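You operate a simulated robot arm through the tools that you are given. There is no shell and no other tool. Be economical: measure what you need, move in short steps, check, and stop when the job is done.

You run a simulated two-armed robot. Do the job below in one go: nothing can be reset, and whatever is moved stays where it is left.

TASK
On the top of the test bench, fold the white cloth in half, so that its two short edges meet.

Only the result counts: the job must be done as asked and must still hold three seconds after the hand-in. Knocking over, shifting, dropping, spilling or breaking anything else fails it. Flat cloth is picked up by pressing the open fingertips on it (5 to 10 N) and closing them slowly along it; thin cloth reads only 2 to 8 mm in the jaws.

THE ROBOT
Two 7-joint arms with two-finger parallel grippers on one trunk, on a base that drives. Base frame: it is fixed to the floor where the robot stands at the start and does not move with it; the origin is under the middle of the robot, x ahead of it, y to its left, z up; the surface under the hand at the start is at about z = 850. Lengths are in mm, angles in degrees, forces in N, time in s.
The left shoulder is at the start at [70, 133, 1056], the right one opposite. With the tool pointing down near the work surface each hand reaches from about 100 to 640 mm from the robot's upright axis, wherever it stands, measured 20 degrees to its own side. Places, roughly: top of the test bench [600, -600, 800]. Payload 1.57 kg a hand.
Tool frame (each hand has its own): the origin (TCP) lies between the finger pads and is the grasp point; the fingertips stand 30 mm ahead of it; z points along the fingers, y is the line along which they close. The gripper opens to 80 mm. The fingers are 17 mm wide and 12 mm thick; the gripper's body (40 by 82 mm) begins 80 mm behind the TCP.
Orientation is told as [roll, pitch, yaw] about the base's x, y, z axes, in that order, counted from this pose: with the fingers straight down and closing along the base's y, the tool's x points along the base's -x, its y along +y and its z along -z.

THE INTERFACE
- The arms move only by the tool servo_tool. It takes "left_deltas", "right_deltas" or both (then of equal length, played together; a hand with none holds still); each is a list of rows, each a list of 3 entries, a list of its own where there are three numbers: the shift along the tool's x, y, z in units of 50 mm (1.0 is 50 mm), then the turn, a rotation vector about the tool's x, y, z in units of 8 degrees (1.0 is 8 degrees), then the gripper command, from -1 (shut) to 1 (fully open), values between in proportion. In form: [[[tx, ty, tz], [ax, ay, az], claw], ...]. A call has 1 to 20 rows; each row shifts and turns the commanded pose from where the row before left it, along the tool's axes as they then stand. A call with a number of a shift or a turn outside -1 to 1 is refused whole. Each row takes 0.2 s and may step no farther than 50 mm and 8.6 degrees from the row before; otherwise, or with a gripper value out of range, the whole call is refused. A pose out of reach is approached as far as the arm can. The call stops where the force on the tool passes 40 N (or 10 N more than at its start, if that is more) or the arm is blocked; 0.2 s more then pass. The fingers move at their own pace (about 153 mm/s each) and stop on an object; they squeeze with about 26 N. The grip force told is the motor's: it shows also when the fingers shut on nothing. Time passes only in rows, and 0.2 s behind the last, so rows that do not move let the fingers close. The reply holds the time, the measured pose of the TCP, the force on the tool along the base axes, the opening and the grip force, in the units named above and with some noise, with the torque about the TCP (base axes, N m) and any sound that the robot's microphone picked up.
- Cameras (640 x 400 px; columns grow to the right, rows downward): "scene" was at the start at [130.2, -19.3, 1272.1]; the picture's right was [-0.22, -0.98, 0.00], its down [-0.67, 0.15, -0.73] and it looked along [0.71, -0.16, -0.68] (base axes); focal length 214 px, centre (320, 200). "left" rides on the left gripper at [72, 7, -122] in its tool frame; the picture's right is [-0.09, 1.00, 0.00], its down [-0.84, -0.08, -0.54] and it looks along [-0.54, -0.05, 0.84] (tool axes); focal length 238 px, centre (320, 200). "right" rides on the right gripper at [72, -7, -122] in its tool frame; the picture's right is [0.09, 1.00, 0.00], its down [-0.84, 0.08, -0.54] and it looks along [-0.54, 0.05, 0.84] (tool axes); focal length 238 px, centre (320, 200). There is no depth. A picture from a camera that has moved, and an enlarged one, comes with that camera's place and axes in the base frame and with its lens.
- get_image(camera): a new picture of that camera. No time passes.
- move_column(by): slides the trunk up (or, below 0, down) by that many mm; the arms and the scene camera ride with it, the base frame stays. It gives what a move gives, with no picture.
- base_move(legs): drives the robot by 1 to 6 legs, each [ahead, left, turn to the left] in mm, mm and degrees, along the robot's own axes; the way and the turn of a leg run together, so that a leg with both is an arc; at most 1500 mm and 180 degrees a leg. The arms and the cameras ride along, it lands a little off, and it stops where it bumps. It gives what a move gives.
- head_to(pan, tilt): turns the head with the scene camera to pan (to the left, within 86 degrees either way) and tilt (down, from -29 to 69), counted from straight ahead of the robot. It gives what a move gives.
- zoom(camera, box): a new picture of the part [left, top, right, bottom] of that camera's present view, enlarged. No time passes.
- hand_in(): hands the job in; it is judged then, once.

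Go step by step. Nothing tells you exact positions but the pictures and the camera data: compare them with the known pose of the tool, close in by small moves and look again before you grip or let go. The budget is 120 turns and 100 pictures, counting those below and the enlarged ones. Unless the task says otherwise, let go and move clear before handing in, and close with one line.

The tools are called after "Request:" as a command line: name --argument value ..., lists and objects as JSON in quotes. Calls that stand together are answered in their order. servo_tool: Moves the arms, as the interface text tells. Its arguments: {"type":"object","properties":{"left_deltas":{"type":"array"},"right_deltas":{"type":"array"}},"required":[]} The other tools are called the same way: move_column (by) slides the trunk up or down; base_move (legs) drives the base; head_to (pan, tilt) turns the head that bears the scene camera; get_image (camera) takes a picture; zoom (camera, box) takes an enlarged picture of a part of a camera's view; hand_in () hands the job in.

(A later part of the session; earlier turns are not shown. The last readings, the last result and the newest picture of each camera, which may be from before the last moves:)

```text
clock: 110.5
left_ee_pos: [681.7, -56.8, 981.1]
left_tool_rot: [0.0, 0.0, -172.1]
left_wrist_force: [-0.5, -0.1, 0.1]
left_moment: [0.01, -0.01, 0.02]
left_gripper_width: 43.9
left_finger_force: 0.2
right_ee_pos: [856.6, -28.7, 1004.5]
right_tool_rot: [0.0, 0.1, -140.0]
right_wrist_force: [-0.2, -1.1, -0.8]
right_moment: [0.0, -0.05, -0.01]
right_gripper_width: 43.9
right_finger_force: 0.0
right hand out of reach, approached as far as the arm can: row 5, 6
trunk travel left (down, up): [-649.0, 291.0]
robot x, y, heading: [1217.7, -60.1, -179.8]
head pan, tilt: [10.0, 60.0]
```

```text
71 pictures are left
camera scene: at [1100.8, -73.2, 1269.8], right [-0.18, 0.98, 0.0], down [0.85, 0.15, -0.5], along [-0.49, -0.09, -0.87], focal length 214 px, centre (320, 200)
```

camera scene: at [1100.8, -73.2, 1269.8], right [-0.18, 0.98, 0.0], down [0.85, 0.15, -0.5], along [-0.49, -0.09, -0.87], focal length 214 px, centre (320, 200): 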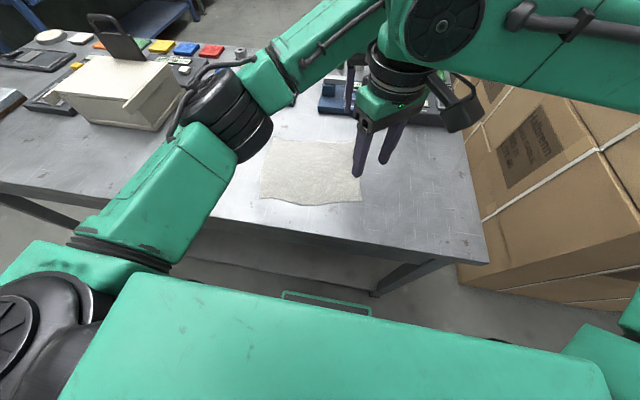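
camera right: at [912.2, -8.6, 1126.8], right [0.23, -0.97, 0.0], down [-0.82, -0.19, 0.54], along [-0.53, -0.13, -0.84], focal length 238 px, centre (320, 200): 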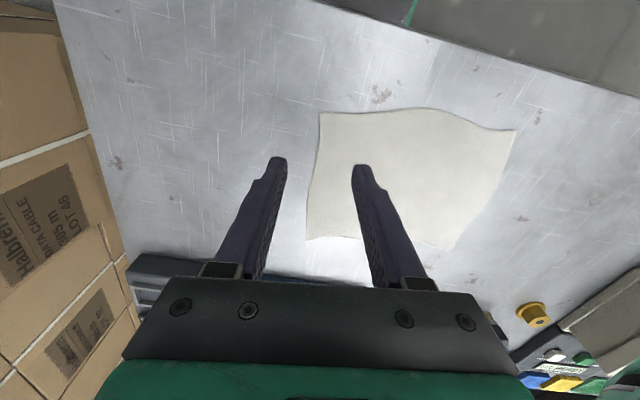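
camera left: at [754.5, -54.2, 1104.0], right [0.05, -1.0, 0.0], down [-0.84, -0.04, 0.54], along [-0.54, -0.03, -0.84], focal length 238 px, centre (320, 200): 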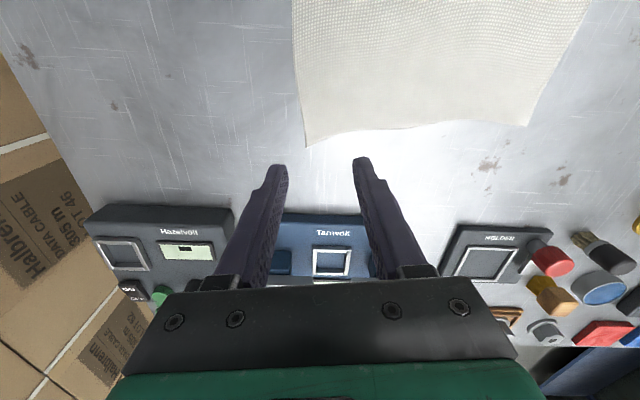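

The right wrist is stopped by the left forearm, not by its own reach. I'll lean the right tool back towards the robot, pivoting about its closing line, to gain clearance and try again.

Request:
servo_tool --right_deltas '[[[0, -0.4, -0.4], [0, 0, 1], 0.1], [[0, -0.2, 0], [0, 0, 1], 0.1], [[0, 0, 0], [0, 0, 1], 0.1], [[0, 0, 0], [0, 0, 1], 0.1], [[0, 0, 0], [0, -1, 0], 0.1], [[0, 0, 0], [0, -1, 0], 0.1], [[0, 0, 0], [0, -1, 0], 0.1], [[0, 0, 0], [0, -1, 0], 0.1], [[0, 0, 0], [0, 0, 0], 0.1]]'

Request:
servo_tool --right_deltas '[[[0, 0.8, 0], [0, 0, 0], 0.1], [[0, 0.8, 0], [0, 0, 0], 0.1], [[0, 0.0, 0], [0, 0, 0], 0.1]]'

Request:
get_image --camera "scene"

```text
clock: 112.5
left_ee_pos: [681.6, -57.2, 980.7]
left_tool_rot: [0.1, 0.0, -172.1]
left_wrist_force: [0.0, -0.3, -0.7]
left_moment: [-0.01, -0.01, 0.04]
left_gripper_width: 44.1
left_finger_force: 0.1
right_ee_pos: [835.4, -7.4, 1027.3]
right_tool_rot: [-0.1, -31.9, -172.1]
right_wrist_force: [0.0, 0.3, -0.2]
right_moment: [0.0, 0.02, 0.02]
right_gripper_width: 43.7
right_finger_force: 0.0
right hand out of reach, approached as far as the arm can: row 8
trunk travel left (down, up): [-649.0, 291.0]
robot x, y, heading: [1218.3, -61.1, -179.8]
head pan, tilt: [10.0, 60.0]
```

```text
clock: 113.3
left_ee_pos: [684.3, -57.9, 981.8]
left_tool_rot: [0.0, -0.1, -172.1]
left_wrist_force: [0.6, 0.2, 0.2]
left_moment: [-0.07, 0.03, 0.01]
left_gripper_width: 43.9
left_finger_force: 0.1
right_ee_pos: [841.8, -61.9, 1032.8]
right_tool_rot: [0.2, -32.2, -172.2]
right_wrist_force: [-0.5, -0.3, 0.1]
right_moment: [0.02, -0.01, 0.02]
right_gripper_width: 43.9
right_finger_force: 0.0
right hand out of reach, approached as far as the arm can: row 2
trunk travel left (down, up): [-649.0, 291.0]
robot x, y, heading: [1217.5, -62.7, -180.1]
head pan, tilt: [10.0, 60.0]
```

```text
70 pictures are left
camera scene: at [1103.3, -73.3, 1270.1], right [-0.18, 0.98, 0.0], down [0.85, 0.15, -0.5], along [-0.49, -0.09, -0.87], focal length 214 px, centre (320, 200)
```

scene: 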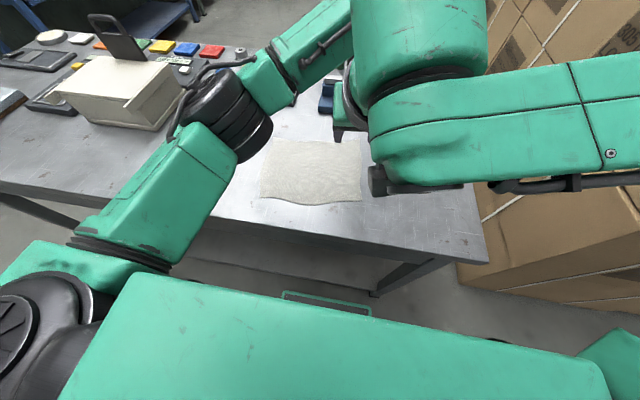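

Better: the right hand now gets to y≈-62. I'll rehearse the whole carry in the air, moving both hands together towards edge A, to see if both can reach.

Request:
servo_tool --left_deltas '[[[0, 0.7, 0], [0, 0, 0], 0.1], [[0, 0.7, 0], [0, 0, 0], 0.1], [[0, 0.7, 0], [0, 0, 0], 0.1], [[0, 0.7, 0], [0, 0, 0], 0.1], [[0, 0.7, 0], [0, 0, 0], 0.1], [[0, 0, 0], [0, 0, 0], 0.1]]' --right_deltas '[[[0, 0.7, 0], [0, 0, 0], 0.1], [[0, 0.7, 0], [0, 0, 0], 0.1], [[0, 0.7, 0], [0, 0, 0], 0.1], [[0, 0.7, 0], [0, 0, 0], 0.1], [[0, 0.7, 0], [0, 0, 0], 0.1], [[0, 0, 0], [0, 0, 0], 0.1]]'

Request:
get_image --camera "scene"

```text
clock: 114.7
left_ee_pos: [707.3, -230.3, 980.4]
left_tool_rot: [0.2, -0.1, -172.2]
left_wrist_force: [0.7, 0.2, -0.5]
left_moment: [-0.03, -0.02, -0.02]
left_gripper_width: 44.0
left_finger_force: 0.0
right_ee_pos: [839.1, -61.0, 1031.8]
right_tool_rot: [0.1, -32.1, -172.1]
right_wrist_force: [-0.3, 0.0, 0.1]
right_moment: [-0.01, 0.01, 0.04]
right_gripper_width: 44.0
right_finger_force: 0.1
right hand out of reach, approached as far as the arm can: row 1, 2, 3, 4, 5
trunk travel left (down, up): [-649.0, 291.0]
robot x, y, heading: [1219.1, -61.7, -180.1]
head pan, tilt: [10.0, 60.0]
```

```text
69 pictures are left
camera scene: at [1100.9, -72.5, 1269.8], right [-0.18, 0.98, 0.0], down [0.85, 0.15, -0.5], along [-0.49, -0.09, -0.87], focal length 214 px, centre (320, 200)
```

scene: 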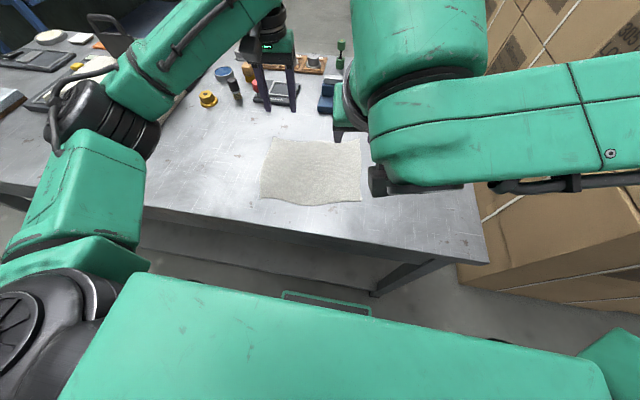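

The right arm can't reach past the robot's centreline, so it can't follow that fold. New idea: turn the cloth about 90° by dragging it with both hands, left hand out and right hand in, then fold the near short edge away from me with the hands side by side. First I'll test how far both wrists can yaw.

Request:
servo_tool --right_deltas '[[[0, -0.6, 0], [0, 1, 0], 0.1], [[0, -0.6, 0], [0, 1, 0], 0.1], [[0, -0.6, 0], [0, 1, 0], 0.1], [[0, -0.6, 0], [0, 1, 0], 0.1], [[0, 0, 0], [0, 0, 1], 0.1], [[0, 0, 0], [0, 0, 1], 0.1], [[0, 0, 0], [0, 0, 1], 0.1], [[0, 0, 0], [0, 0, 1], 0.1], [[0, 0, 0], [0, 0, 1], 0.1], [[0, 0, 0], [0, 0, 1], 0.1], [[0, 0, 0], [0, 0, 1], 0.1], [[0, 0, 0], [0, 0, 1], 0.1], [[0, 0, 0], [0, 0, 1], 0.1], [[0, 0, 0], [0, 0, 1], 0.1]]'

Request:
servo_tool --left_deltas '[[[0, 0, 0], [0, 0, 1], 0.1], [[0, 0, 0], [0, 0, 1], 0.1], [[0, 0, 0], [0, 0, 1], 0.1], [[0, 0, 0], [0, 0, 1], 0.1], [[0, 0, 0], [0, 0, 1], 0.1], [[0, 0, 0], [0, 0, 1], 0.1], [[0, 0, 0], [0, 0, 1], 0.1], [[0, 0, 0], [0, 0, 1], 0.1], [[0, 0, 0], [0, 0, 1], 0.1], [[0, 0, 0], [0, 0, 1], 0.1]]'

Request:
get_image --camera "scene"

```text
clock: 117.7
left_ee_pos: [707.8, -231.5, 981.0]
left_tool_rot: [0.0, 0.0, -172.2]
left_wrist_force: [-0.7, 0.1, 0.8]
left_moment: [-0.01, 0.01, 0.0]
left_gripper_width: 43.8
left_finger_force: 0.0
right_ee_pos: [824.4, 58.2, 1031.0]
right_tool_rot: [0.0, 0.0, 107.8]
right_wrist_force: [-0.7, 0.3, 0.3]
right_moment: [0.0, 0.01, -0.02]
right_gripper_width: 44.0
right_finger_force: 0.1
trunk travel left (down, up): [-649.0, 291.0]
robot x, y, heading: [1213.3, -60.5, -179.8]
head pan, tilt: [10.0, 60.0]
```

```text
clock: 119.9
left_ee_pos: [706.8, -230.3, 980.7]
left_tool_rot: [0.1, -0.1, 107.8]
left_wrist_force: [-0.5, 0.4, -0.4]
left_moment: [-0.01, 0.01, -0.02]
left_gripper_width: 43.9
left_finger_force: 0.0
right_ee_pos: [824.0, 59.2, 1030.7]
right_tool_rot: [-0.1, 0.0, 108.0]
right_wrist_force: [0.4, -0.1, -0.3]
right_moment: [0.03, 0.02, 0.02]
right_gripper_width: 44.2
right_finger_force: 0.1
trunk travel left (down, up): [-649.0, 291.0]
robot x, y, heading: [1215.5, -64.5, -180.0]
head pan, tilt: [10.0, 60.0]
```

```text
68 pictures are left
camera scene: at [1101.2, -73.3, 1269.8], right [-0.18, 0.98, 0.0], down [0.85, 0.15, -0.5], along [-0.49, -0.09, -0.87], focal length 214 px, centre (320, 200)
```

scene: 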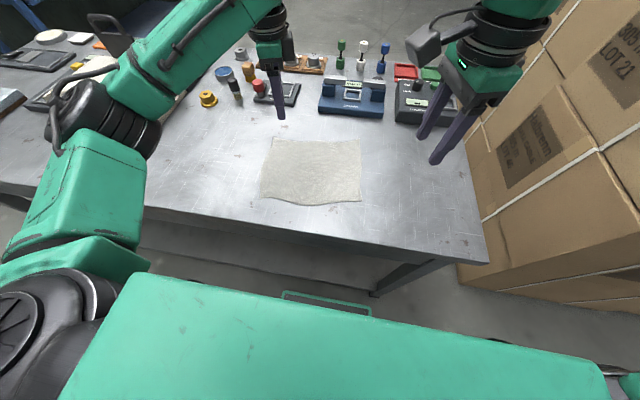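

Both wrists can yaw the full 80°. I'll shift the base slightly left so both pinch points lie in their own hand's zone, then bring the hands above the middles of the two short edges.

Request:
base_move --legs '[[0, 50, 0]]'

Request:
servo_tool --left_deltas '[[[0, 0, 0], [0, 0, -1], 0.1], [[0, 0, 0], [0, 0, -1], 0.1], [[0, 0, 0], [0, 0, -1], 0.1], [[0, 0, 0], [0, 0, -1], 0.1], [[0, 0, 0], [0, 0, -1], 0.1], [[0, 0, 0], [0, 0, -1], 0.1], [[0, 0, 0], [0, 0, -1], 0.1], [[0, 0, 0], [0, 0, -1], 0.1], [[0, 0, 0], [0, 0, -1], 0.1], [[0, 0, 0], [0, 0, -1], 0.1], [[0.423, -0.203, 0.355], [0, 0, 0], 0.1], [[0.423, -0.203, 0.355], [0, 0, 0], 0.1], [[0.423, -0.203, 0.355], [0, 0, 0], 0.1], [[0.423, -0.203, 0.355], [0, 0, 0], 0.1], [[0, 0, 0], [0, 0, 0], 0.1]]' --right_deltas '[[[0, 0, 0], [0, 0, -1], 0.1], [[0, 0, 0], [0, 0, -1], 0.1], [[0, 0, 0], [0, 0, -1], 0.1], [[0, 0, 0], [0, 0, -1], 0.1], [[0, 0, 0], [0, 0, -1], 0.1], [[0, 0, 0], [0, 0, -1], 0.1], [[0, 0, 0], [0, 0, -1], 0.1], [[0, 0, 0], [0, 0, -1], 0.1], [[0, 0, 0], [0, 0, -1], 0.1], [[0, 0, 0], [0, 0, -1], 0.1], [[-0.359, 0.328, 0.6], [0, 0, 0], 0.1], [[-0.359, 0.328, 0.6], [0, 0, 0], 0.1], [[-0.359, 0.328, 0.6], [0, 0, 0], 0.1], [[-0.359, 0.328, 0.6], [0, 0, 0], 0.1], [[0, 0, 0], [0, 0, 0], 0.1]]'

Request:
get_image --camera "scene"

Request:
get_image --camera "left"

Request:
get_image --camera "right"

```text
clock: 120.8
left_ee_pos: [707.6, -277.7, 981.1]
left_tool_rot: [0.1, 0.3, 107.9]
left_wrist_force: [-0.3, 0.4, -0.1]
left_moment: [-0.01, -0.01, -0.01]
left_gripper_width: 44.3
left_finger_force: 0.1
right_ee_pos: [823.8, 10.1, 1031.2]
right_tool_rot: [0.1, 0.1, 107.9]
right_wrist_force: [0.5, -0.7, 1.1]
right_moment: [0.01, 0.0, 0.0]
right_gripper_width: 43.7
right_finger_force: 0.0
trunk travel left (down, up): [-649.0, 291.0]
robot x, y, heading: [1220.9, -110.1, -179.8]
head pan, tilt: [10.0, 60.0]
```

```text
clock: 124.0
left_ee_pos: [784.3, -227.8, 910.2]
left_tool_rot: [-0.1, 0.1, -172.2]
left_wrist_force: [0.4, 0.0, -0.4]
left_moment: [-0.01, 0.01, -0.02]
left_gripper_width: 44.1
left_finger_force: 0.2
right_ee_pos: [775.8, -44.2, 915.7]
right_tool_rot: [0.1, 0.0, -172.1]
right_wrist_force: [-0.1, 0.3, 0.3]
right_moment: [0.02, -0.01, 0.0]
right_gripper_width: 44.0
right_finger_force: 0.0
right hand out of reach, approached as far as the arm can: row 14
trunk travel left (down, up): [-649.0, 291.0]
robot x, y, heading: [1218.2, -108.6, -180.0]
head pan, tilt: [10.0, 60.0]
```

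```text
67 pictures are left
camera scene: at [1101.1, -122.8, 1269.8], right [-0.17, 0.98, 0.0], down [0.85, 0.15, -0.5], along [-0.49, -0.09, -0.87], focal length 214 px, centre (320, 200)
```

scene: 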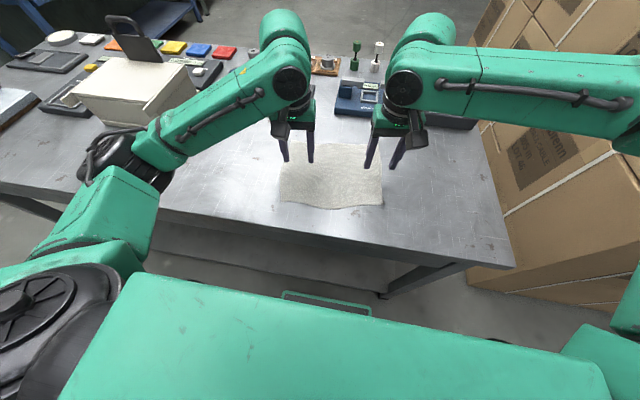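

```text
66 pictures are left
camera left: at [857.6, -224.6, 1032.3], right [0.04, -1.0, 0.0], down [-0.84, -0.04, 0.54], along [-0.54, -0.02, -0.84], focal length 238 px, centre (320, 200)
```

left: 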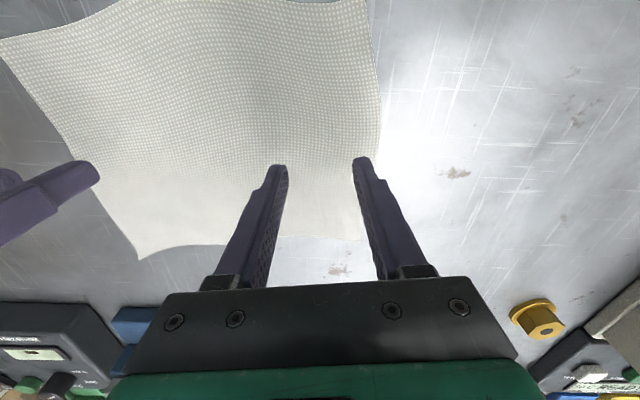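

```text
65 pictures are left
camera right: at [846.8, -28.4, 1036.6], right [0.23, -0.97, 0.0], down [-0.82, -0.19, 0.54], along [-0.53, -0.12, -0.84], focal length 238 px, centre (320, 200)
```

right: 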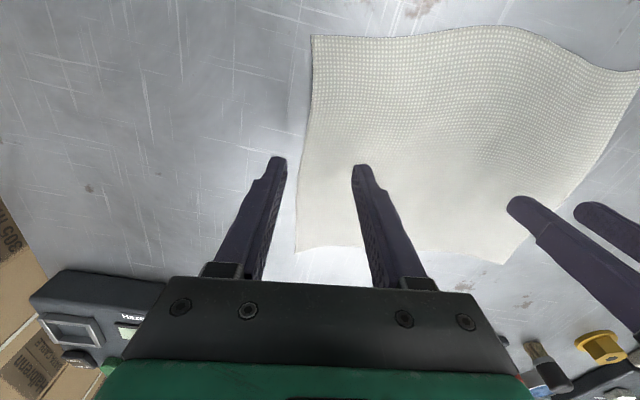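

The right hand stopped at y≈-44 again. I'll move the left hand away and retry, to see whether this is the other arm's presence or the right arm's own limit.

Request:
servo_tool --left_deltas '[[[0, 0.5, -0.8], [0, 0, 0], 0.1], [[0, 0.5, -0.8], [0, 0, 0], 0.1], [[0, 0.5, -0.8], [0, 0, 0], 0.1], [[0, 0, 0], [0, 0, 0], 0.1]]'

Request:
servo_tool --right_deltas '[[[0, 0.4, 0], [0, 0, 0], 0.1], [[0, 0.4, 0], [0, 0, 0], 0.1], [[0, 0, 0], [0, 0, 0], 0.1]]'

Request:
servo_tool --right_deltas '[[[-0.6, 0.5, -0.3], [0, 0, 0], 0.1], [[-0.6, 0.5, 0], [0, 0, 0], 0.1], [[0, 0.5, 0], [0, 0, 0], 0.1], [[0, 0, 0], [0, 0, 0], 0.1]]'

```text
clock: 125.0
left_ee_pos: [795.6, -301.3, 1030.3]
left_tool_rot: [0.0, -0.1, -172.2]
left_wrist_force: [0.5, 0.1, 0.3]
left_moment: [0.04, -0.02, 0.02]
left_gripper_width: 43.8
left_finger_force: 0.2
right_ee_pos: [776.9, -43.1, 914.3]
right_tool_rot: [0.2, 0.0, -172.2]
right_wrist_force: [-0.1, 1.0, -0.2]
right_moment: [-0.03, -0.03, 0.04]
right_gripper_width: 43.8
right_finger_force: 0.0
trunk travel left (down, up): [-649.0, 291.0]
robot x, y, heading: [1215.0, -108.3, -179.9]
head pan, tilt: [10.0, 60.0]
```

```text
clock: 125.8
left_ee_pos: [794.0, -301.9, 1029.9]
left_tool_rot: [0.0, 0.0, -172.2]
left_wrist_force: [-0.1, -0.1, 0.0]
left_moment: [-0.01, 0.0, -0.01]
left_gripper_width: 43.9
left_finger_force: 0.0
right_ee_pos: [797.8, -57.3, 918.1]
right_tool_rot: [0.1, -0.2, -172.1]
right_wrist_force: [-0.2, -0.5, 0.8]
right_moment: [0.02, 0.0, 0.0]
right_gripper_width: 44.3
right_finger_force: 0.1
right hand out of reach, approached as far as the arm can: row 1, 2
trunk travel left (down, up): [-649.0, 291.0]
robot x, y, heading: [1218.3, -110.1, -180.0]
head pan, tilt: [10.0, 60.0]
```

```text
clock: 126.8
left_ee_pos: [793.8, -302.6, 1029.4]
left_tool_rot: [0.0, 0.0, -172.1]
left_wrist_force: [-0.3, 0.7, -0.6]
left_moment: [0.01, 0.04, 0.0]
left_gripper_width: 44.1
left_finger_force: 0.0
right_ee_pos: [799.4, -60.1, 931.7]
right_tool_rot: [0.2, 0.0, -172.1]
right_wrist_force: [0.4, -0.4, -0.3]
right_moment: [-0.02, 0.02, 0.02]
right_gripper_width: 44.1
right_finger_force: 0.1
right hand out of reach, approached as far as the arm can: row 1, 2, 3
trunk travel left (down, up): [-649.0, 291.0]
robot x, y, heading: [1222.3, -109.9, -179.6]
head pan, tilt: [10.0, 60.0]
```

The right arm is held up by its stretched-out elbow posture. I'll pull it in close to the body so the elbow folds back, then bring it out along the centreline again.

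Request:
servo_tool --right_deltas '[[[0.7, -0.6, -0.3], [0, 0, 0], 0.1], [[0.7, -0.6, -0.3], [0, 0, 0], 0.1], [[0.8, -0.4, -0.3], [0, 0, 0], 0.1], [[0.8, -0.2, -0.3], [0, 0, 0], 0.1], [[0.8, -0.2, -0.3], [0, 0, 0], 0.1], [[0.8, -0.2, -0.3], [0, 0, 0], 0.1], [[0, 0, 0], [0, 0, 0], 0.1]]'

Request:
get_image --camera "scene"

```text
clock: 128.4
left_ee_pos: [795.5, -304.6, 1028.5]
left_tool_rot: [-0.2, 0.1, -172.1]
left_wrist_force: [0.1, 0.3, 0.2]
left_moment: [0.03, 0.01, -0.03]
left_gripper_width: 43.6
left_finger_force: 0.0
right_ee_pos: [987.7, 74.8, 1048.8]
right_tool_rot: [-0.1, 0.2, -172.1]
right_wrist_force: [1.1, -0.5, -0.3]
right_moment: [0.03, -0.01, -0.03]
right_gripper_width: 43.9
right_finger_force: 0.1
right hand out of reach, approached as far as the arm can: row 5, 6
trunk travel left (down, up): [-649.0, 291.0]
robot x, y, heading: [1218.3, -108.0, -179.6]
head pan, tilt: [10.0, 60.0]
```

```text
64 pictures are left
camera scene: at [1100.6, -125.0, 1269.7], right [-0.17, 0.98, 0.0], down [0.85, 0.15, -0.5], along [-0.49, -0.09, -0.87], focal length 214 px, centre (320, 200)
```

scene: 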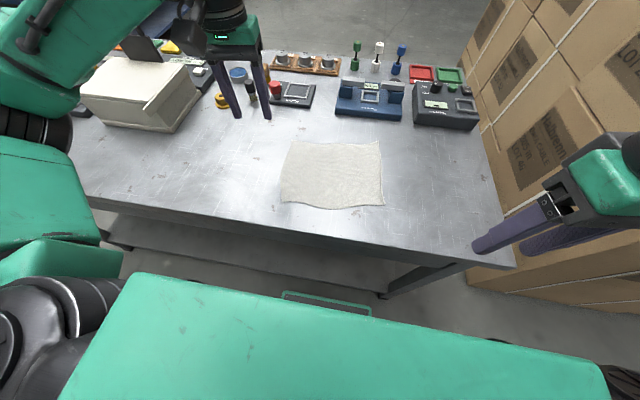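

Request:
servo_tool --right_deltas '[[[-0.5, 0.5, 0], [0, 0, 0], 0.1], [[-0.5, 0.7, 0.3], [0, 0, 0], 0.1], [[-0.2, 0.7, 0.3], [0, 0, 0], 0.1], [[-0.2, 0.7, 0.3], [0, 0, 0], 0.1], [[-0.2, 0.7, 0], [0, 0, 0], 0.1], [[0, 0, 0], [0, 0, 0], 0.1]]'

Request:
get_image --camera "scene"

```text
clock: 129.8
left_ee_pos: [795.9, -302.0, 1029.7]
left_tool_rot: [0.0, -0.1, -172.1]
left_wrist_force: [0.4, -0.5, 0.6]
left_moment: [-0.02, 0.02, -0.02]
left_gripper_width: 43.9
left_finger_force: 0.1
right_ee_pos: [924.8, -91.4, 1008.3]
right_tool_rot: [0.1, -0.2, -172.2]
right_wrist_force: [-0.5, -0.2, -0.8]
right_moment: [-0.02, 0.01, 0.0]
right_gripper_width: 43.9
right_finger_force: 0.1
right hand out of reach, approached as far as the arm can: row 5
trunk travel left (down, up): [-649.0, 291.0]
robot x, y, heading: [1218.6, -108.0, -180.0]
head pan, tilt: [10.0, 60.0]
```

```text
63 pictures are left
camera scene: at [1102.2, -122.0, 1270.0], right [-0.17, 0.98, 0.0], down [0.85, 0.15, -0.5], along [-0.49, -0.09, -0.87], focal length 214 px, centre (320, 200)
```

scene: 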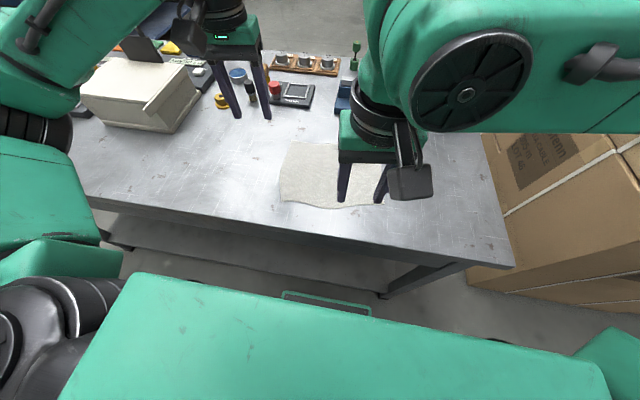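

I'll stretch the right arm fully forward, high above the bench, to reset its elbow posture. Then I'll return.

Request:
servo_tool --right_deltas '[[[0, -0.7, -0.5], [0, 0, 0], 0.1], [[0, -0.7, -0.5], [0, 0, 0], 0.1], [[0, -0.9, -0.3], [0, 0, 0], 0.1], [[0, -0.9, -0.3], [0, 0, 0], 0.1], [[-0.7, -0.4, -0.24], [0, 0, 0], 0.1], [[-0.7, -0.4, -0.24], [0, 0, 0], 0.1], [[-0.9, 0, -0.24], [0, 0, 0], 0.1], [[-0.9, 0, 0], [0, 0, 0], 0.1], [[-0.9, 0, 0], [0, 0, 0], 0.1], [[-0.9, 0, 0], [0, 0, 0], 0.1], [[-0.9, 0, 0], [0, 0, 0], 0.1], [[-0.9, 0, 0], [0, 0, 0], 0.1], [[0, 0, 0], [0, 0, 0], 0.1]]'

Request:
head_to --pan -20 --tilt 45

Request:
get_image --camera "scene"

```text
clock: 132.6
left_ee_pos: [795.8, -301.7, 1029.5]
left_tool_rot: [0.2, -0.2, -172.2]
left_wrist_force: [-0.1, 0.4, 0.2]
left_moment: [0.02, 0.0, -0.01]
left_gripper_width: 44.0
left_finger_force: 0.0
right_ee_pos: [694.4, 106.6, 1088.5]
right_tool_rot: [0.0, -0.1, -172.1]
right_wrist_force: [0.2, 0.2, 0.6]
right_moment: [-0.01, 0.0, 0.02]
right_gripper_width: 44.2
right_finger_force: 0.0
right hand out of reach, approached as far as the arm can: row 9, 10, 11, 12
trunk travel left (down, up): [-649.0, 291.0]
robot x, y, heading: [1214.7, -107.5, -179.9]
head pan, tilt: [10.0, 60.0]
```

```text
clock: 133.6
left_ee_pos: [795.4, -301.7, 1028.5]
left_tool_rot: [0.0, 0.0, -172.2]
left_wrist_force: [0.3, 0.1, -0.4]
left_moment: [-0.01, 0.0, 0.01]
left_gripper_width: 44.0
left_finger_force: 0.0
right_ee_pos: [692.8, 106.9, 1088.4]
right_tool_rot: [0.1, 0.0, -172.2]
right_wrist_force: [-0.2, -0.9, 0.0]
right_moment: [0.01, 0.02, -0.03]
right_gripper_width: 44.1
right_finger_force: 0.0
trunk travel left (down, up): [-649.0, 291.0]
robot x, y, heading: [1212.2, -110.8, -180.2]
head pan, tilt: [-20.0, 45.0]
```

```text
62 pictures are left
camera scene: at [1090.5, -83.4, 1289.3], right [0.34, 0.94, 0.0], down [0.67, -0.24, -0.71], along [-0.66, 0.24, -0.71], focal length 214 px, centre (320, 200)
```

scene: 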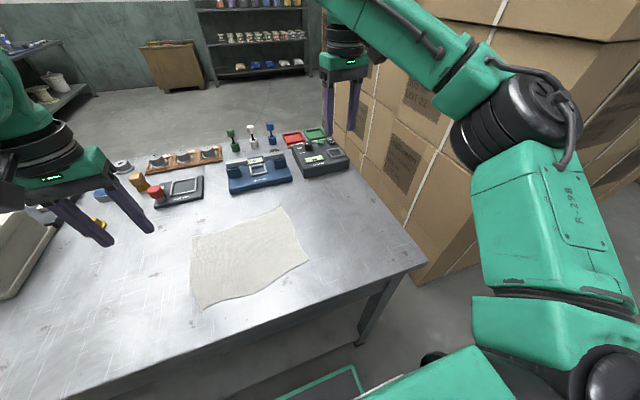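

The right arm's posture now mirrors the left. I'll try to come in to the centreline from here.

Request:
servo_tool --right_deltas '[[[0.9, 0.2, 0.2], [0, 0, 0], 0.1], [[0.9, 0.2, 0.2], [0, 0, 0], 0.1], [[0.9, 0.2, 0.2], [0, 0, 0], 0.1], [[0.7, 0.6, 0.2], [0, 0, 0], 0.1], [[0, 0.7, 0.43], [0, 0, 0], 0.1], [[0, 0.7, 0.43], [0, 0, 0], 0.1], [[0, 0.7, 0.43], [0, 0, 0], 0.1], [[0, 0.7, 0.43], [0, 0, 0], 0.1], [[0, 0, 0], [0, 0, 0], 0.1]]'

Request:
get_image --camera "scene"

```text
clock: 135.6
left_ee_pos: [795.9, -303.0, 1029.7]
left_tool_rot: [0.1, -0.1, -172.2]
left_wrist_force: [0.0, -0.1, -0.4]
left_moment: [0.03, 0.01, 0.0]
left_gripper_width: 44.0
left_finger_force: 0.1
right_ee_pos: [889.8, -66.4, 964.4]
right_tool_rot: [0.0, -0.1, -172.1]
right_wrist_force: [0.2, 0.5, 0.7]
right_moment: [0.05, 0.01, -0.02]
right_gripper_width: 43.9
right_finger_force: 0.1
trunk travel left (down, up): [-649.0, 291.0]
robot x, y, heading: [1220.0, -109.7, -180.0]
head pan, tilt: [-20.0, 45.0]
```

```text
61 pictures are left
camera scene: at [1091.7, -83.0, 1289.5], right [0.34, 0.94, 0.0], down [0.66, -0.24, -0.71], along [-0.67, 0.24, -0.71], focal length 214 px, centre (320, 200)
```

scene: 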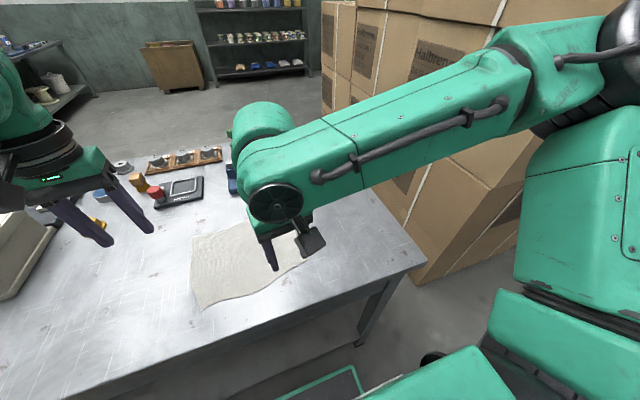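

Request:
servo_tool --right_deltas '[[[0, 0.7, 0], [0, 0, 0], 0.1], [[0, 0.7, 0], [0, 0, 0], 0.1], [[0, 0.7, 0], [0, 0, 0], 0.1], [[0, 0, 0], [0, 0, 0], 0.1]]'

Request:
servo_tool --right_deltas '[[[-0.9, -0.2, 0], [0, 0, 0], 0.1], [[-0.9, -0.2, 0], [0, 0, 0], 0.1], [[-0.9, -0.2, 0], [0, 0, 0], 0.1], [[0, 0, 0], [0, 0, 0], 0.1]]'

```text
clock: 136.6
left_ee_pos: [794.1, -302.3, 1029.4]
left_tool_rot: [0.0, -0.1, -172.3]
left_wrist_force: [0.4, -0.2, 0.1]
left_moment: [0.0, -0.01, 0.0]
left_gripper_width: 44.0
left_finger_force: 0.1
right_ee_pos: [891.6, -89.7, 964.2]
right_tool_rot: [0.0, 0.0, -172.1]
right_wrist_force: [0.8, 0.3, -0.4]
right_moment: [0.03, 0.03, -0.04]
right_gripper_width: 43.9
right_finger_force: 0.1
right hand out of reach, approached as far as the arm can: row 1, 2, 3
trunk travel left (down, up): [-649.0, 291.0]
robot x, y, heading: [1221.1, -107.8, -180.1]
head pan, tilt: [-20.0, 45.0]
```

```text
clock: 137.6
left_ee_pos: [794.3, -302.3, 1028.2]
left_tool_rot: [0.0, -0.1, -172.1]
left_wrist_force: [0.0, 0.1, -0.5]
left_moment: [0.03, -0.02, -0.02]
left_gripper_width: 44.1
left_finger_force: 0.0
right_ee_pos: [772.2, -43.4, 963.2]
right_tool_rot: [0.1, -0.2, -172.1]
right_wrist_force: [1.3, 0.2, 0.6]
right_moment: [0.0, 0.04, 0.0]
right_gripper_width: 43.7
right_finger_force: 0.1
right hand out of reach, approached as far as the arm can: row 1, 2, 3
trunk travel left (down, up): [-649.0, 291.0]
robot x, y, heading: [1220.2, -110.9, -179.6]
head pan, tilt: [-20.0, 45.0]
```

Request:
servo_tool --right_deltas '[[[0, 0, 0], [0, 0, 1], 0.1], [[0, 0, 0], [0, 0, 1], 0.1], [[0, 0, 0], [0, 0, 1], 0.1], [[0, 0, 0], [0, 0, 1], 0.1], [[0, 0, 0], [0, 0, 1], 0.1], [[0, 0, 0], [0, 0, 1], 0.1], [[0, 0, 0], [0, 0, 0], 0.1], [[0.6, 0.6, 0], [0, 0, 0], 0.1], [[0.6, 0.6, 0], [0, 0, 0], 0.1], [[0, 0, 0], [0, 0, 0], 0.1]]'

Request:
get_image --camera "scene"

```text
clock: 139.8
left_ee_pos: [794.1, -301.2, 1029.8]
left_tool_rot: [0.0, 0.0, -172.2]
left_wrist_force: [0.6, 0.2, 0.5]
left_moment: [0.01, -0.01, -0.03]
left_gripper_width: 44.0
left_finger_force: 0.0
right_ee_pos: [813.0, -65.8, 960.7]
right_tool_rot: [0.1, 0.0, 139.9]
right_wrist_force: [-0.2, -0.1, 0.2]
right_moment: [0.0, 0.02, 0.0]
right_gripper_width: 44.1
right_finger_force: 0.1
right hand out of reach, approached as far as the arm can: row 8, 9
trunk travel left (down, up): [-649.0, 291.0]
robot x, y, heading: [1219.5, -112.4, -180.2]
head pan, tilt: [-20.0, 45.0]
```

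```text
60 pictures are left
camera scene: at [1090.1, -83.2, 1289.3], right [0.34, 0.94, 0.0], down [0.67, -0.24, -0.71], along [-0.66, 0.24, -0.71], focal length 214 px, centre (320, 200)
```

scene: 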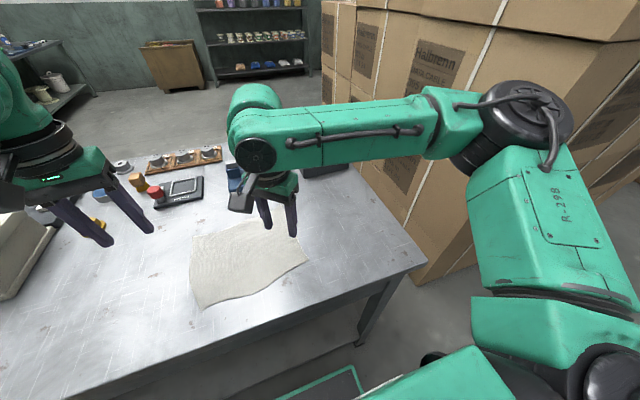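

The right arm's limit is a fixed boundary near the centreline. That still suits the turn-the-cloth plan if the base moves slightly further left. I'll shift 40 mm, keeping clear of the pallet, and check that the hands can take the planned end positions.

Request:
base_move --legs '[[0, 40, 0]]'

Request:
servo_tool --right_deltas '[[[-0.2, -0.4, 0], [0, 0, 0], 0.1], [[0, 0, 0], [0, 0, 1], 0.1], [[0, 0, 0], [0, 0, 1], 0.1], [[0, 0, 0], [0, 0, 1], 0.1], [[0, 0, 0], [0, 0, 1], 0.1], [[0, 0, 0], [0, 0, 0], 0.1]]' --left_deltas '[[[0, 0, 0], [0, 0, 1], 0.1], [[0, 0, 0], [0, 0, 1], 0.1], [[0, 0, 0], [0, 0, 1], 0.1], [[0, 0, 0], [0, 0, 1], 0.1], [[0, 0, 0], [0, 0, 1], 0.1], [[0, 0, 0], [0, 0, 1], 0.1]]'

```text
clock: 140.7
left_ee_pos: [795.8, -338.5, 1030.7]
left_tool_rot: [0.2, -0.1, -172.3]
left_wrist_force: [0.0, 0.1, 0.3]
left_moment: [-0.03, 0.05, 0.0]
left_gripper_width: 44.1
left_finger_force: 0.1
right_ee_pos: [812.4, -102.4, 960.2]
right_tool_rot: [0.2, 0.2, 139.9]
right_wrist_force: [-0.3, 0.6, 0.2]
right_moment: [0.0, -0.04, -0.01]
right_gripper_width: 44.0
right_finger_force: 0.0
trunk travel left (down, up): [-649.0, 291.0]
robot x, y, heading: [1215.3, -152.3, -179.8]
head pan, tilt: [-20.0, 45.0]
```

```text
clock: 142.1
left_ee_pos: [795.4, -341.2, 1029.0]
left_tool_rot: [0.1, 0.0, 139.7]
left_wrist_force: [0.6, 0.6, 0.5]
left_moment: [-0.01, -0.02, 0.04]
left_gripper_width: 44.0
left_finger_force: 0.1
right_ee_pos: [817.3, -84.1, 959.8]
right_tool_rot: [0.1, 0.1, 107.7]
right_wrist_force: [-0.1, 0.1, 0.3]
right_moment: [-0.02, -0.03, -0.02]
right_gripper_width: 44.0
right_finger_force: 0.1
trunk travel left (down, up): [-649.0, 291.0]
robot x, y, heading: [1212.9, -151.4, -180.0]
head pan, tilt: [-20.0, 45.0]
```

Request:
servo_tool --right_deltas '[[[-0.2, -0.9, 0], [0, 0, 0], 0.1], [[0, 0, 0], [0, 0, 0], 0.1], [[0, 0, 0], [0, 0, 0], 0.1], [[0, 0, 0], [0, 0, 0], 0.1], [[0, 0, 0], [0, 0, 0], 0.1], [[0, 0, 0], [0, 0, 0], 0.1], [[0, 0, 0], [0, 0, 0], 0.1], [[0, 0, 0], [0, 0, 0], 0.1], [[0, 0, 0], [0, 0, 0], 0.1], [[0, 0, 0], [0, 0, 0], 0.1], [[0, 0, 0], [0, 0, 0], 0.1]]' --left_deltas '[[[0, 0, 0], [0, 0, 1], 0.1], [[0, 0, 0], [0, 0, 1], 0.1], [[0, 0, 0], [0, 0, 1], 0.1], [[0, 0, 0], [0, 0, 1], 0.1], [[-0.82, 0.137, 0.233], [0, 0, 0], 0.1], [[-0.82, 0.137, 0.233], [0, 0, 0], 0.1], [[-0.82, 0.137, 0.233], [0, 0, 0], 0.1], [[-0.82, 0.137, 0.233], [0, 0, 0], 0.1], [[-0.82, 0.137, 0.233], [0, 0, 0], 0.1], [[-0.82, 0.137, 0.233], [0, 0, 0], 0.1], [[0, 0, 0], [0, 0, 0], 0.1]]'

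Request:
get_image --camera "scene"

```text
clock: 144.5
left_ee_pos: [679.9, -120.3, 959.6]
left_tool_rot: [0.1, 0.0, 107.7]
left_wrist_force: [-0.3, 0.0, -0.1]
left_moment: [0.02, -0.01, -0.01]
left_gripper_width: 44.1
left_finger_force: 0.1
right_ee_pos: [857.1, -60.7, 960.6]
right_tool_rot: [0.1, -0.1, 107.9]
right_wrist_force: [0.5, -1.3, 1.2]
right_moment: [0.01, 0.01, 0.02]
right_gripper_width: 44.0
right_finger_force: 0.0
trunk travel left (down, up): [-649.0, 291.0]
robot x, y, heading: [1215.5, -150.1, -180.3]
head pan, tilt: [-20.0, 45.0]
```

```text
59 pictures are left
camera scene: at [1090.7, -124.4, 1289.4], right [0.34, 0.94, 0.0], down [0.66, -0.24, -0.71], along [-0.66, 0.24, -0.71], focal length 214 px, centre (320, 200)
```

scene: 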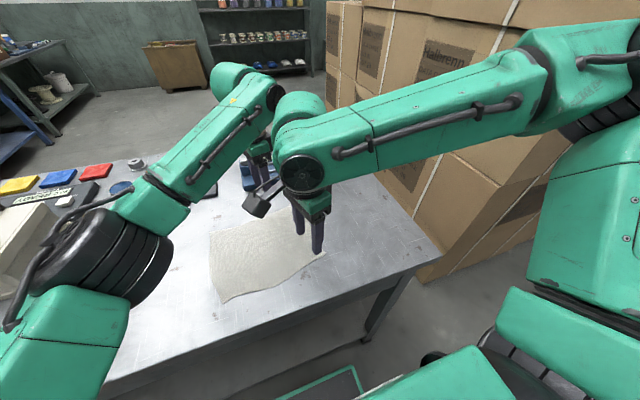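

Both hands reach the planned end positions. Now I'll go back to the pinch points on edges A and B at 910 mm and check alignment.

Request:
servo_tool --left_deltas '[[[0, 0, 0], [0, 0, -1], 0.1], [[0, 0, 0], [0, 0, -1], 0.1], [[0, 0, 0], [0, 0, -1], 0.1], [[0, 0, 0], [0, 0, -1], 0.1], [[0, 0, 0], [0, 0, -1], 0.1], [[0, 0, 0], [0, 0, -1], 0.1], [[0, 0, 0], [0, 0, -1], 0.1], [[0, 0, 0], [0, 0, -1], 0.1], [[0, 0, 0], [0, 0, -1], 0.1], [[0, 0, 0], [0, 0, -1], 0.1], [[0.44, 0.607, 0.25], [0, 0, 0], 0.1], [[0.44, 0.607, 0.25], [0, 0, 0], 0.1], [[0.44, 0.607, 0.25], [0, 0, 0], 0.1], [[0.44, 0.607, 0.25], [0, 0, 0], 0.1], [[0, 0, 0], [0, 0, 0], 0.1], [[0, 0, 0], [0, 0, 0], 0.1], [[0, 0, 0], [0, 0, 0], 0.1], [[0, 0, 0], [0, 0, 0], 0.1]]' --right_deltas '[[[0, 0, 0], [0, 0, -1], 0.1], [[0, 0, 0], [0, 0, -1], 0.1], [[0, 0, 0], [0, 0, -1], 0.1], [[0, 0, 0], [0, 0, -1], 0.1], [[0, 0, 0], [0, 0, -1], 0.1], [[0, 0, 0], [0, 0, -1], 0.1], [[0, 0, 0], [0, 0, -1], 0.1], [[0, 0, 0], [0, 0, -1], 0.1], [[0, 0, 0], [0, 0, -1], 0.1], [[0, 0, 0], [0, 0, -1], 0.1], [[0, 0, 0], [0, 0, 0], 0.1], [[0, 0, 0], [0, 0, 0], 0.1], [[0, 0, 0], [0, 0, 0], 0.1], [[-0.475, -0.036, 0.25], [0, 0, 0], 0.1], [[-0.475, -0.036, 0.25], [0, 0, 0], 0.1], [[-0.475, -0.036, 0.25], [0, 0, 0], 0.1], [[-0.475, -0.036, 0.25], [0, 0, 0], 0.1], [[0, 0, 0], [0, 0, 0], 0.1]]'

Request:
get_image --camera "left"

Request:
get_image --camera "right"

```text
clock: 148.3
left_ee_pos: [785.7, -228.3, 909.2]
left_tool_rot: [0.0, -0.1, -172.3]
left_wrist_force: [0.9, 0.0, -0.9]
left_moment: [-0.03, 0.02, 0.01]
left_gripper_width: 44.1
left_finger_force: 0.3
right_ee_pos: [762.7, -67.0, 910.0]
right_tool_rot: [0.1, -0.2, -172.2]
right_wrist_force: [0.0, 0.1, 0.7]
right_moment: [0.02, 0.01, 0.0]
right_gripper_width: 44.1
right_finger_force: 0.1
trunk travel left (down, up): [-649.0, 291.0]
robot x, y, heading: [1217.9, -153.3, -179.8]
head pan, tilt: [-20.0, 45.0]
```

```text
58 pictures are left
camera left: at [858.2, -225.5, 1031.4], right [0.04, -1.0, 0.0], down [-0.84, -0.04, 0.54], along [-0.54, -0.02, -0.84], focal length 238 px, centre (320, 200)
```

left: 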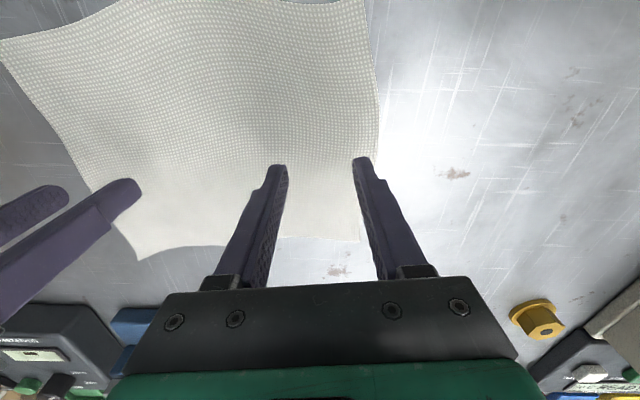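

```text
57 pictures are left
camera right: at [833.9, -50.7, 1032.5], right [0.23, -0.97, 0.0], down [-0.82, -0.19, 0.54], along [-0.53, -0.12, -0.84], focal length 238 px, centre (320, 200)
```

right: 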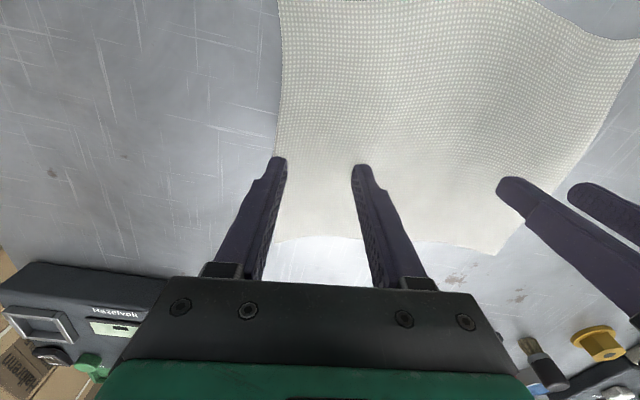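

Both hands are aligned over the cloth, with the fingers about 30 mm inside the edges. Now I'll lower them to touch.

Request:
servo_tool --left_deltas '[[[0, 0, 0.25], [0, 0, 0], 0.1], [[0, 0, 0.2], [0, 0, 0], 0.1], [[0, 0, 0.04], [0, 0, 0], 0.1], [[0, 0, 0], [0, 0, 0], 0.1]]' --right_deltas '[[[0, 0, 0.25], [0, 0, 0], 0.1], [[0, 0, 0.2], [0, 0, 0], 0.1], [[0, 0, 0.04], [0, 0, 0], 0.1], [[0, 0, 0], [0, 0, 0], 0.1]]'

```text
clock: 149.3
left_ee_pos: [784.9, -227.6, 885.0]
left_tool_rot: [0.1, -0.1, -172.2]
left_wrist_force: [0.8, -0.3, -1.1]
left_moment: [0.0, -0.02, 0.02]
left_gripper_width: 43.9
left_finger_force: 0.1
right_ee_pos: [760.9, -66.1, 885.5]
right_tool_rot: [0.0, -0.1, -172.1]
right_wrist_force: [-0.7, 0.5, -0.4]
right_moment: [0.01, -0.01, 0.02]
right_gripper_width: 44.0
right_finger_force: 0.1
trunk travel left (down, up): [-649.0, 291.0]
robot x, y, heading: [1218.0, -147.9, -179.8]
head pan, tilt: [-20.0, 45.0]
```

Request:
servo_tool --left_deltas '[[[0, 0, 0.04], [0, 0, 0], 0.1], [[0, 0, 0.04], [0, 0, 0], 0.1], [[0, 0, 0], [0, 0, 0], 0.1]]' --right_deltas '[[[0, 0, 0.04], [0, 0, 0], 0.1], [[0, 0, 0.04], [0, 0, 0], 0.1], [[0, 0, 0], [0, 0, 0], 0.1]]'

```text
clock: 150.1
left_ee_pos: [783.9, -227.9, 881.9]
left_tool_rot: [0.0, -0.2, -172.0]
left_wrist_force: [-1.1, 0.6, 6.0]
left_moment: [-0.08, -0.02, -0.04]
left_gripper_width: 44.0
left_finger_force: 0.1
right_ee_pos: [762.7, -67.1, 881.5]
right_tool_rot: [0.0, -0.2, -172.0]
right_wrist_force: [-0.3, 0.2, 0.0]
right_moment: [0.01, -0.01, 0.0]
right_gripper_width: 43.8
right_finger_force: 0.0
trunk travel left (down, up): [-649.0, 291.0]
robot x, y, heading: [1214.3, -147.5, -180.0]
head pan, tilt: [-20.0, 45.0]
```

Request:
servo_tool --left_deltas '[[[0, 0, 0.01], [0, 0, 0], 0.1], [[0, 0, 0], [0, 0, 0], 0.1]]' --right_deltas '[[[0, 0, 0.04], [0, 0, 0], 0.1], [[0, 0, 0], [0, 0, 0], 0.1]]'

```text
clock: 150.7
left_ee_pos: [785.2, -227.9, 881.5]
left_tool_rot: [0.0, -0.2, -172.2]
left_wrist_force: [-1.2, 0.7, 7.2]
left_moment: [-0.12, 0.0, -0.01]
left_gripper_width: 44.0
left_finger_force: 0.0
right_ee_pos: [763.5, -66.4, 881.6]
right_tool_rot: [0.1, -0.3, -172.1]
right_wrist_force: [-1.7, 0.1, 11.5]
right_moment: [0.31, 0.1, 0.04]
right_gripper_width: 44.4
right_finger_force: 0.9
trunk travel left (down, up): [-649.0, 291.0]
robot x, y, heading: [1217.0, -148.7, -180.0]
head pan, tilt: [-20.0, 45.0]
```

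Contact is about 7 N on the left and 11 N on the right. I'll ease the right a hair and close both slowly.

Request:
servo_tool --left_deltas '[[[0, 0, 0], [0, 0, 0], 0.0], [[0, 0, 0], [0, 0, 0], -0.1], [[0, 0, 0], [0, 0, 0], -0.2], [[0, 0, 0], [0, 0, 0], -0.3], [[0, 0, 0], [0, 0, 0], -0.4], [[0, 0, 0], [0, 0, 0], -0.5], [[0, 0, 0], [0, 0, 0], -0.6], [[0, 0, 0], [0, 0, 0], -0.7], [[0, 0, 0], [0, 0, 0], -0.8], [[0, 0, 0], [0, 0, 0], -0.9], [[0, 0, 0], [0, 0, 0], -1], [[0, 0, 0], [0, 0, 0], -1], [[0, 0, 0], [0, 0, 0], -1]]' --right_deltas '[[[0, 0, -0.01], [0, 0, 0], 0.0], [[0, 0, 0], [0, 0, 0], -0.1], [[0, 0, 0], [0, 0, 0], -0.2], [[0, 0, 0], [0, 0, 0], -0.3], [[0, 0, 0], [0, 0, 0], -0.4], [[0, 0, 0], [0, 0, 0], -0.5], [[0, 0, 0], [0, 0, 0], -0.6], [[0, 0, 0], [0, 0, 0], -0.7], [[0, 0, 0], [0, 0, 0], -0.8], [[0, 0, 0], [0, 0, 0], -0.9], [[0, 0, 0], [0, 0, 0], -1], [[0, 0, 0], [0, 0, 0], -1], [[0, 0, 0], [0, 0, 0], -1]]'

Request:
get_image --camera "left"

Request:
get_image --camera "right"

```text
clock: 153.5
left_ee_pos: [786.3, -228.1, 881.7]
left_tool_rot: [0.0, -0.2, -172.2]
left_wrist_force: [-0.6, -0.6, 12.3]
left_moment: [-0.09, -0.03, 0.01]
left_gripper_width: 2.2
left_finger_force: 24.2
right_ee_pos: [764.6, -66.7, 881.3]
right_tool_rot: [0.1, -0.3, -172.1]
right_wrist_force: [0.1, 0.4, 7.2]
right_moment: [0.03, 0.0, 0.01]
right_gripper_width: 0.3
right_finger_force: 21.0
trunk travel left (down, up): [-649.0, 291.0]
robot x, y, heading: [1218.6, -148.0, -179.8]
head pan, tilt: [-20.0, 45.0]
```

```text
56 pictures are left
camera left: at [858.8, -225.2, 1004.1], right [0.04, -1.0, 0.0], down [-0.84, -0.04, 0.55], along [-0.54, -0.02, -0.84], focal length 238 px, centre (320, 200)
```

left: 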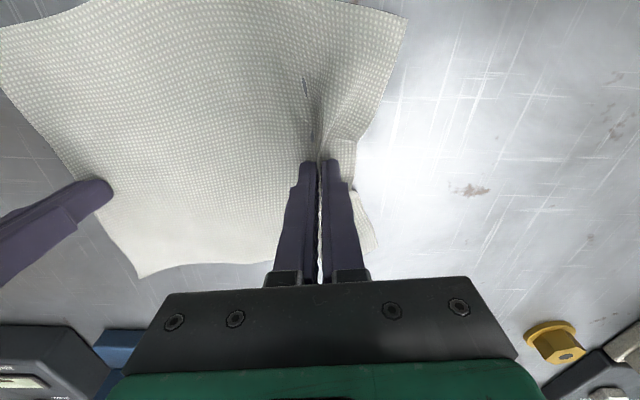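

```text
55 pictures are left
camera right: at [834.9, -50.9, 1003.9], right [0.23, -0.97, 0.0], down [-0.82, -0.19, 0.55], along [-0.53, -0.12, -0.84], focal length 238 px, centre (320, 200)
```

right: 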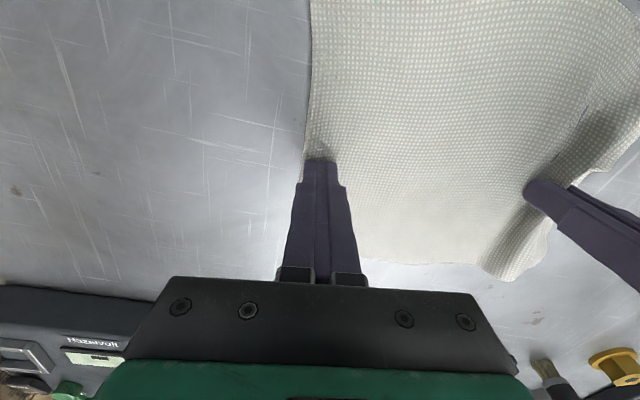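

Left holds the cloth (2.2 mm), but the right slipped off the edge. I'll lift the right slightly, shift it 12 mm inward with a smaller opening, and press and close again.

Request:
servo_tool --right_deltas '[[[0, 0, -0.2], [0, 0, 0], -1], [[0, 0.25, 0], [0, 0, 0], -0.35], [[0, 0, 0], [0, 0, 0], -0.35], [[0, 0, 0.16], [0, 0, 0], -0.35], [[0, 0, 0.03], [0, 0, 0], -0.35], [[0, 0, 0], [0, 0, 0], -0.35]]'

Request:
get_image --camera "right"

```text
clock: 154.9
left_ee_pos: [785.6, -227.6, 881.5]
left_tool_rot: [0.0, -0.2, -172.1]
left_wrist_force: [1.6, -2.6, 15.7]
left_moment: [-0.13, -0.09, -0.02]
left_gripper_width: 2.6
left_finger_force: 23.8
right_ee_pos: [769.9, -71.9, 882.1]
right_tool_rot: [0.2, -0.2, -172.1]
right_wrist_force: [0.0, -0.3, 0.6]
right_moment: [0.04, -0.03, 0.02]
right_gripper_width: 26.1
right_finger_force: 0.0
right hand out of reach, approached as far as the arm can: row 2
trunk travel left (down, up): [-649.0, 291.0]
robot x, y, heading: [1215.9, -146.1, -179.7]
head pan, tilt: [-20.0, 45.0]
```

```text
54 pictures are left
camera right: at [841.1, -56.6, 1005.4], right [0.23, -0.97, 0.0], down [-0.82, -0.19, 0.55], along [-0.53, -0.13, -0.84], focal length 238 px, centre (320, 200)
```

right: 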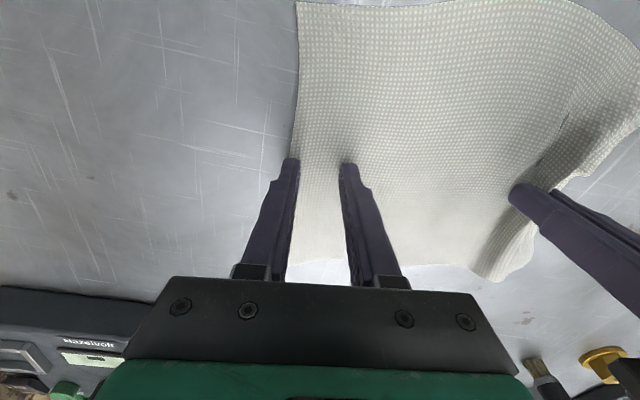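

The outer finger is half off the cloth, and the reach limit is here. The right hand can reach further in nearer to me, so I'll move the pinch 40 mm along the edge to (810,-78).

Request:
servo_tool --right_deltas '[[[0, 0, -0.2], [0, 0, 0], -0.3], [[0.775, 0.2, 0], [0, 0, 0], -0.3], [[0, 0, 0], [0, 0, 0], -0.3]]'

Request:
get_image --camera "right"

```text
clock: 155.7
left_ee_pos: [784.9, -227.7, 880.8]
left_tool_rot: [0.0, -0.2, -172.3]
left_wrist_force: [0.9, -1.8, 16.0]
left_moment: [-0.11, -0.06, 0.02]
left_gripper_width: 2.3
left_finger_force: 23.6
right_ee_pos: [809.6, -79.1, 892.7]
right_tool_rot: [0.0, -0.2, -172.2]
right_wrist_force: [0.0, 0.7, -0.5]
right_moment: [0.01, -0.01, 0.03]
right_gripper_width: 27.9
right_finger_force: 0.1
trunk travel left (down, up): [-649.0, 291.0]
robot x, y, heading: [1219.3, -148.4, -180.0]
head pan, tilt: [-20.0, 45.0]
```

```text
53 pictures are left
camera right: at [880.6, -62.8, 1015.6], right [0.23, -0.97, 0.0], down [-0.82, -0.19, 0.54], along [-0.53, -0.12, -0.84], focal length 238 px, centre (320, 200)
```

right: 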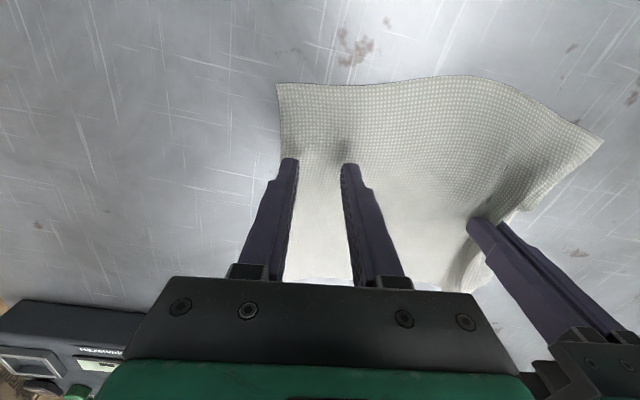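

Both fingers are now over the cloth. Press and close slowly.

Request:
servo_tool --right_deltas '[[[0, 0, 0.2], [0, 0, 0], -0.3], [[0, 0, 0.03], [0, 0, 0], -0.3], [[0, 0, 0.02], [0, 0, 0], -0.3], [[0, 0, 0], [0, 0, 0], -0.3]]'

```text
clock: 156.7
left_ee_pos: [787.2, -227.9, 881.8]
left_tool_rot: [0.0, -0.3, -172.2]
left_wrist_force: [-1.0, 0.2, 9.3]
left_moment: [-0.02, 0.06, 0.04]
left_gripper_width: 2.6
left_finger_force: 23.3
right_ee_pos: [810.8, -78.7, 880.7]
right_tool_rot: [0.1, -0.3, -172.1]
right_wrist_force: [1.2, 0.5, 13.7]
right_moment: [0.24, -0.02, -0.01]
right_gripper_width: 28.0
right_finger_force: 0.3
trunk travel left (down, up): [-649.0, 291.0]
robot x, y, heading: [1218.9, -150.6, -180.0]
head pan, tilt: [-20.0, 45.0]
```

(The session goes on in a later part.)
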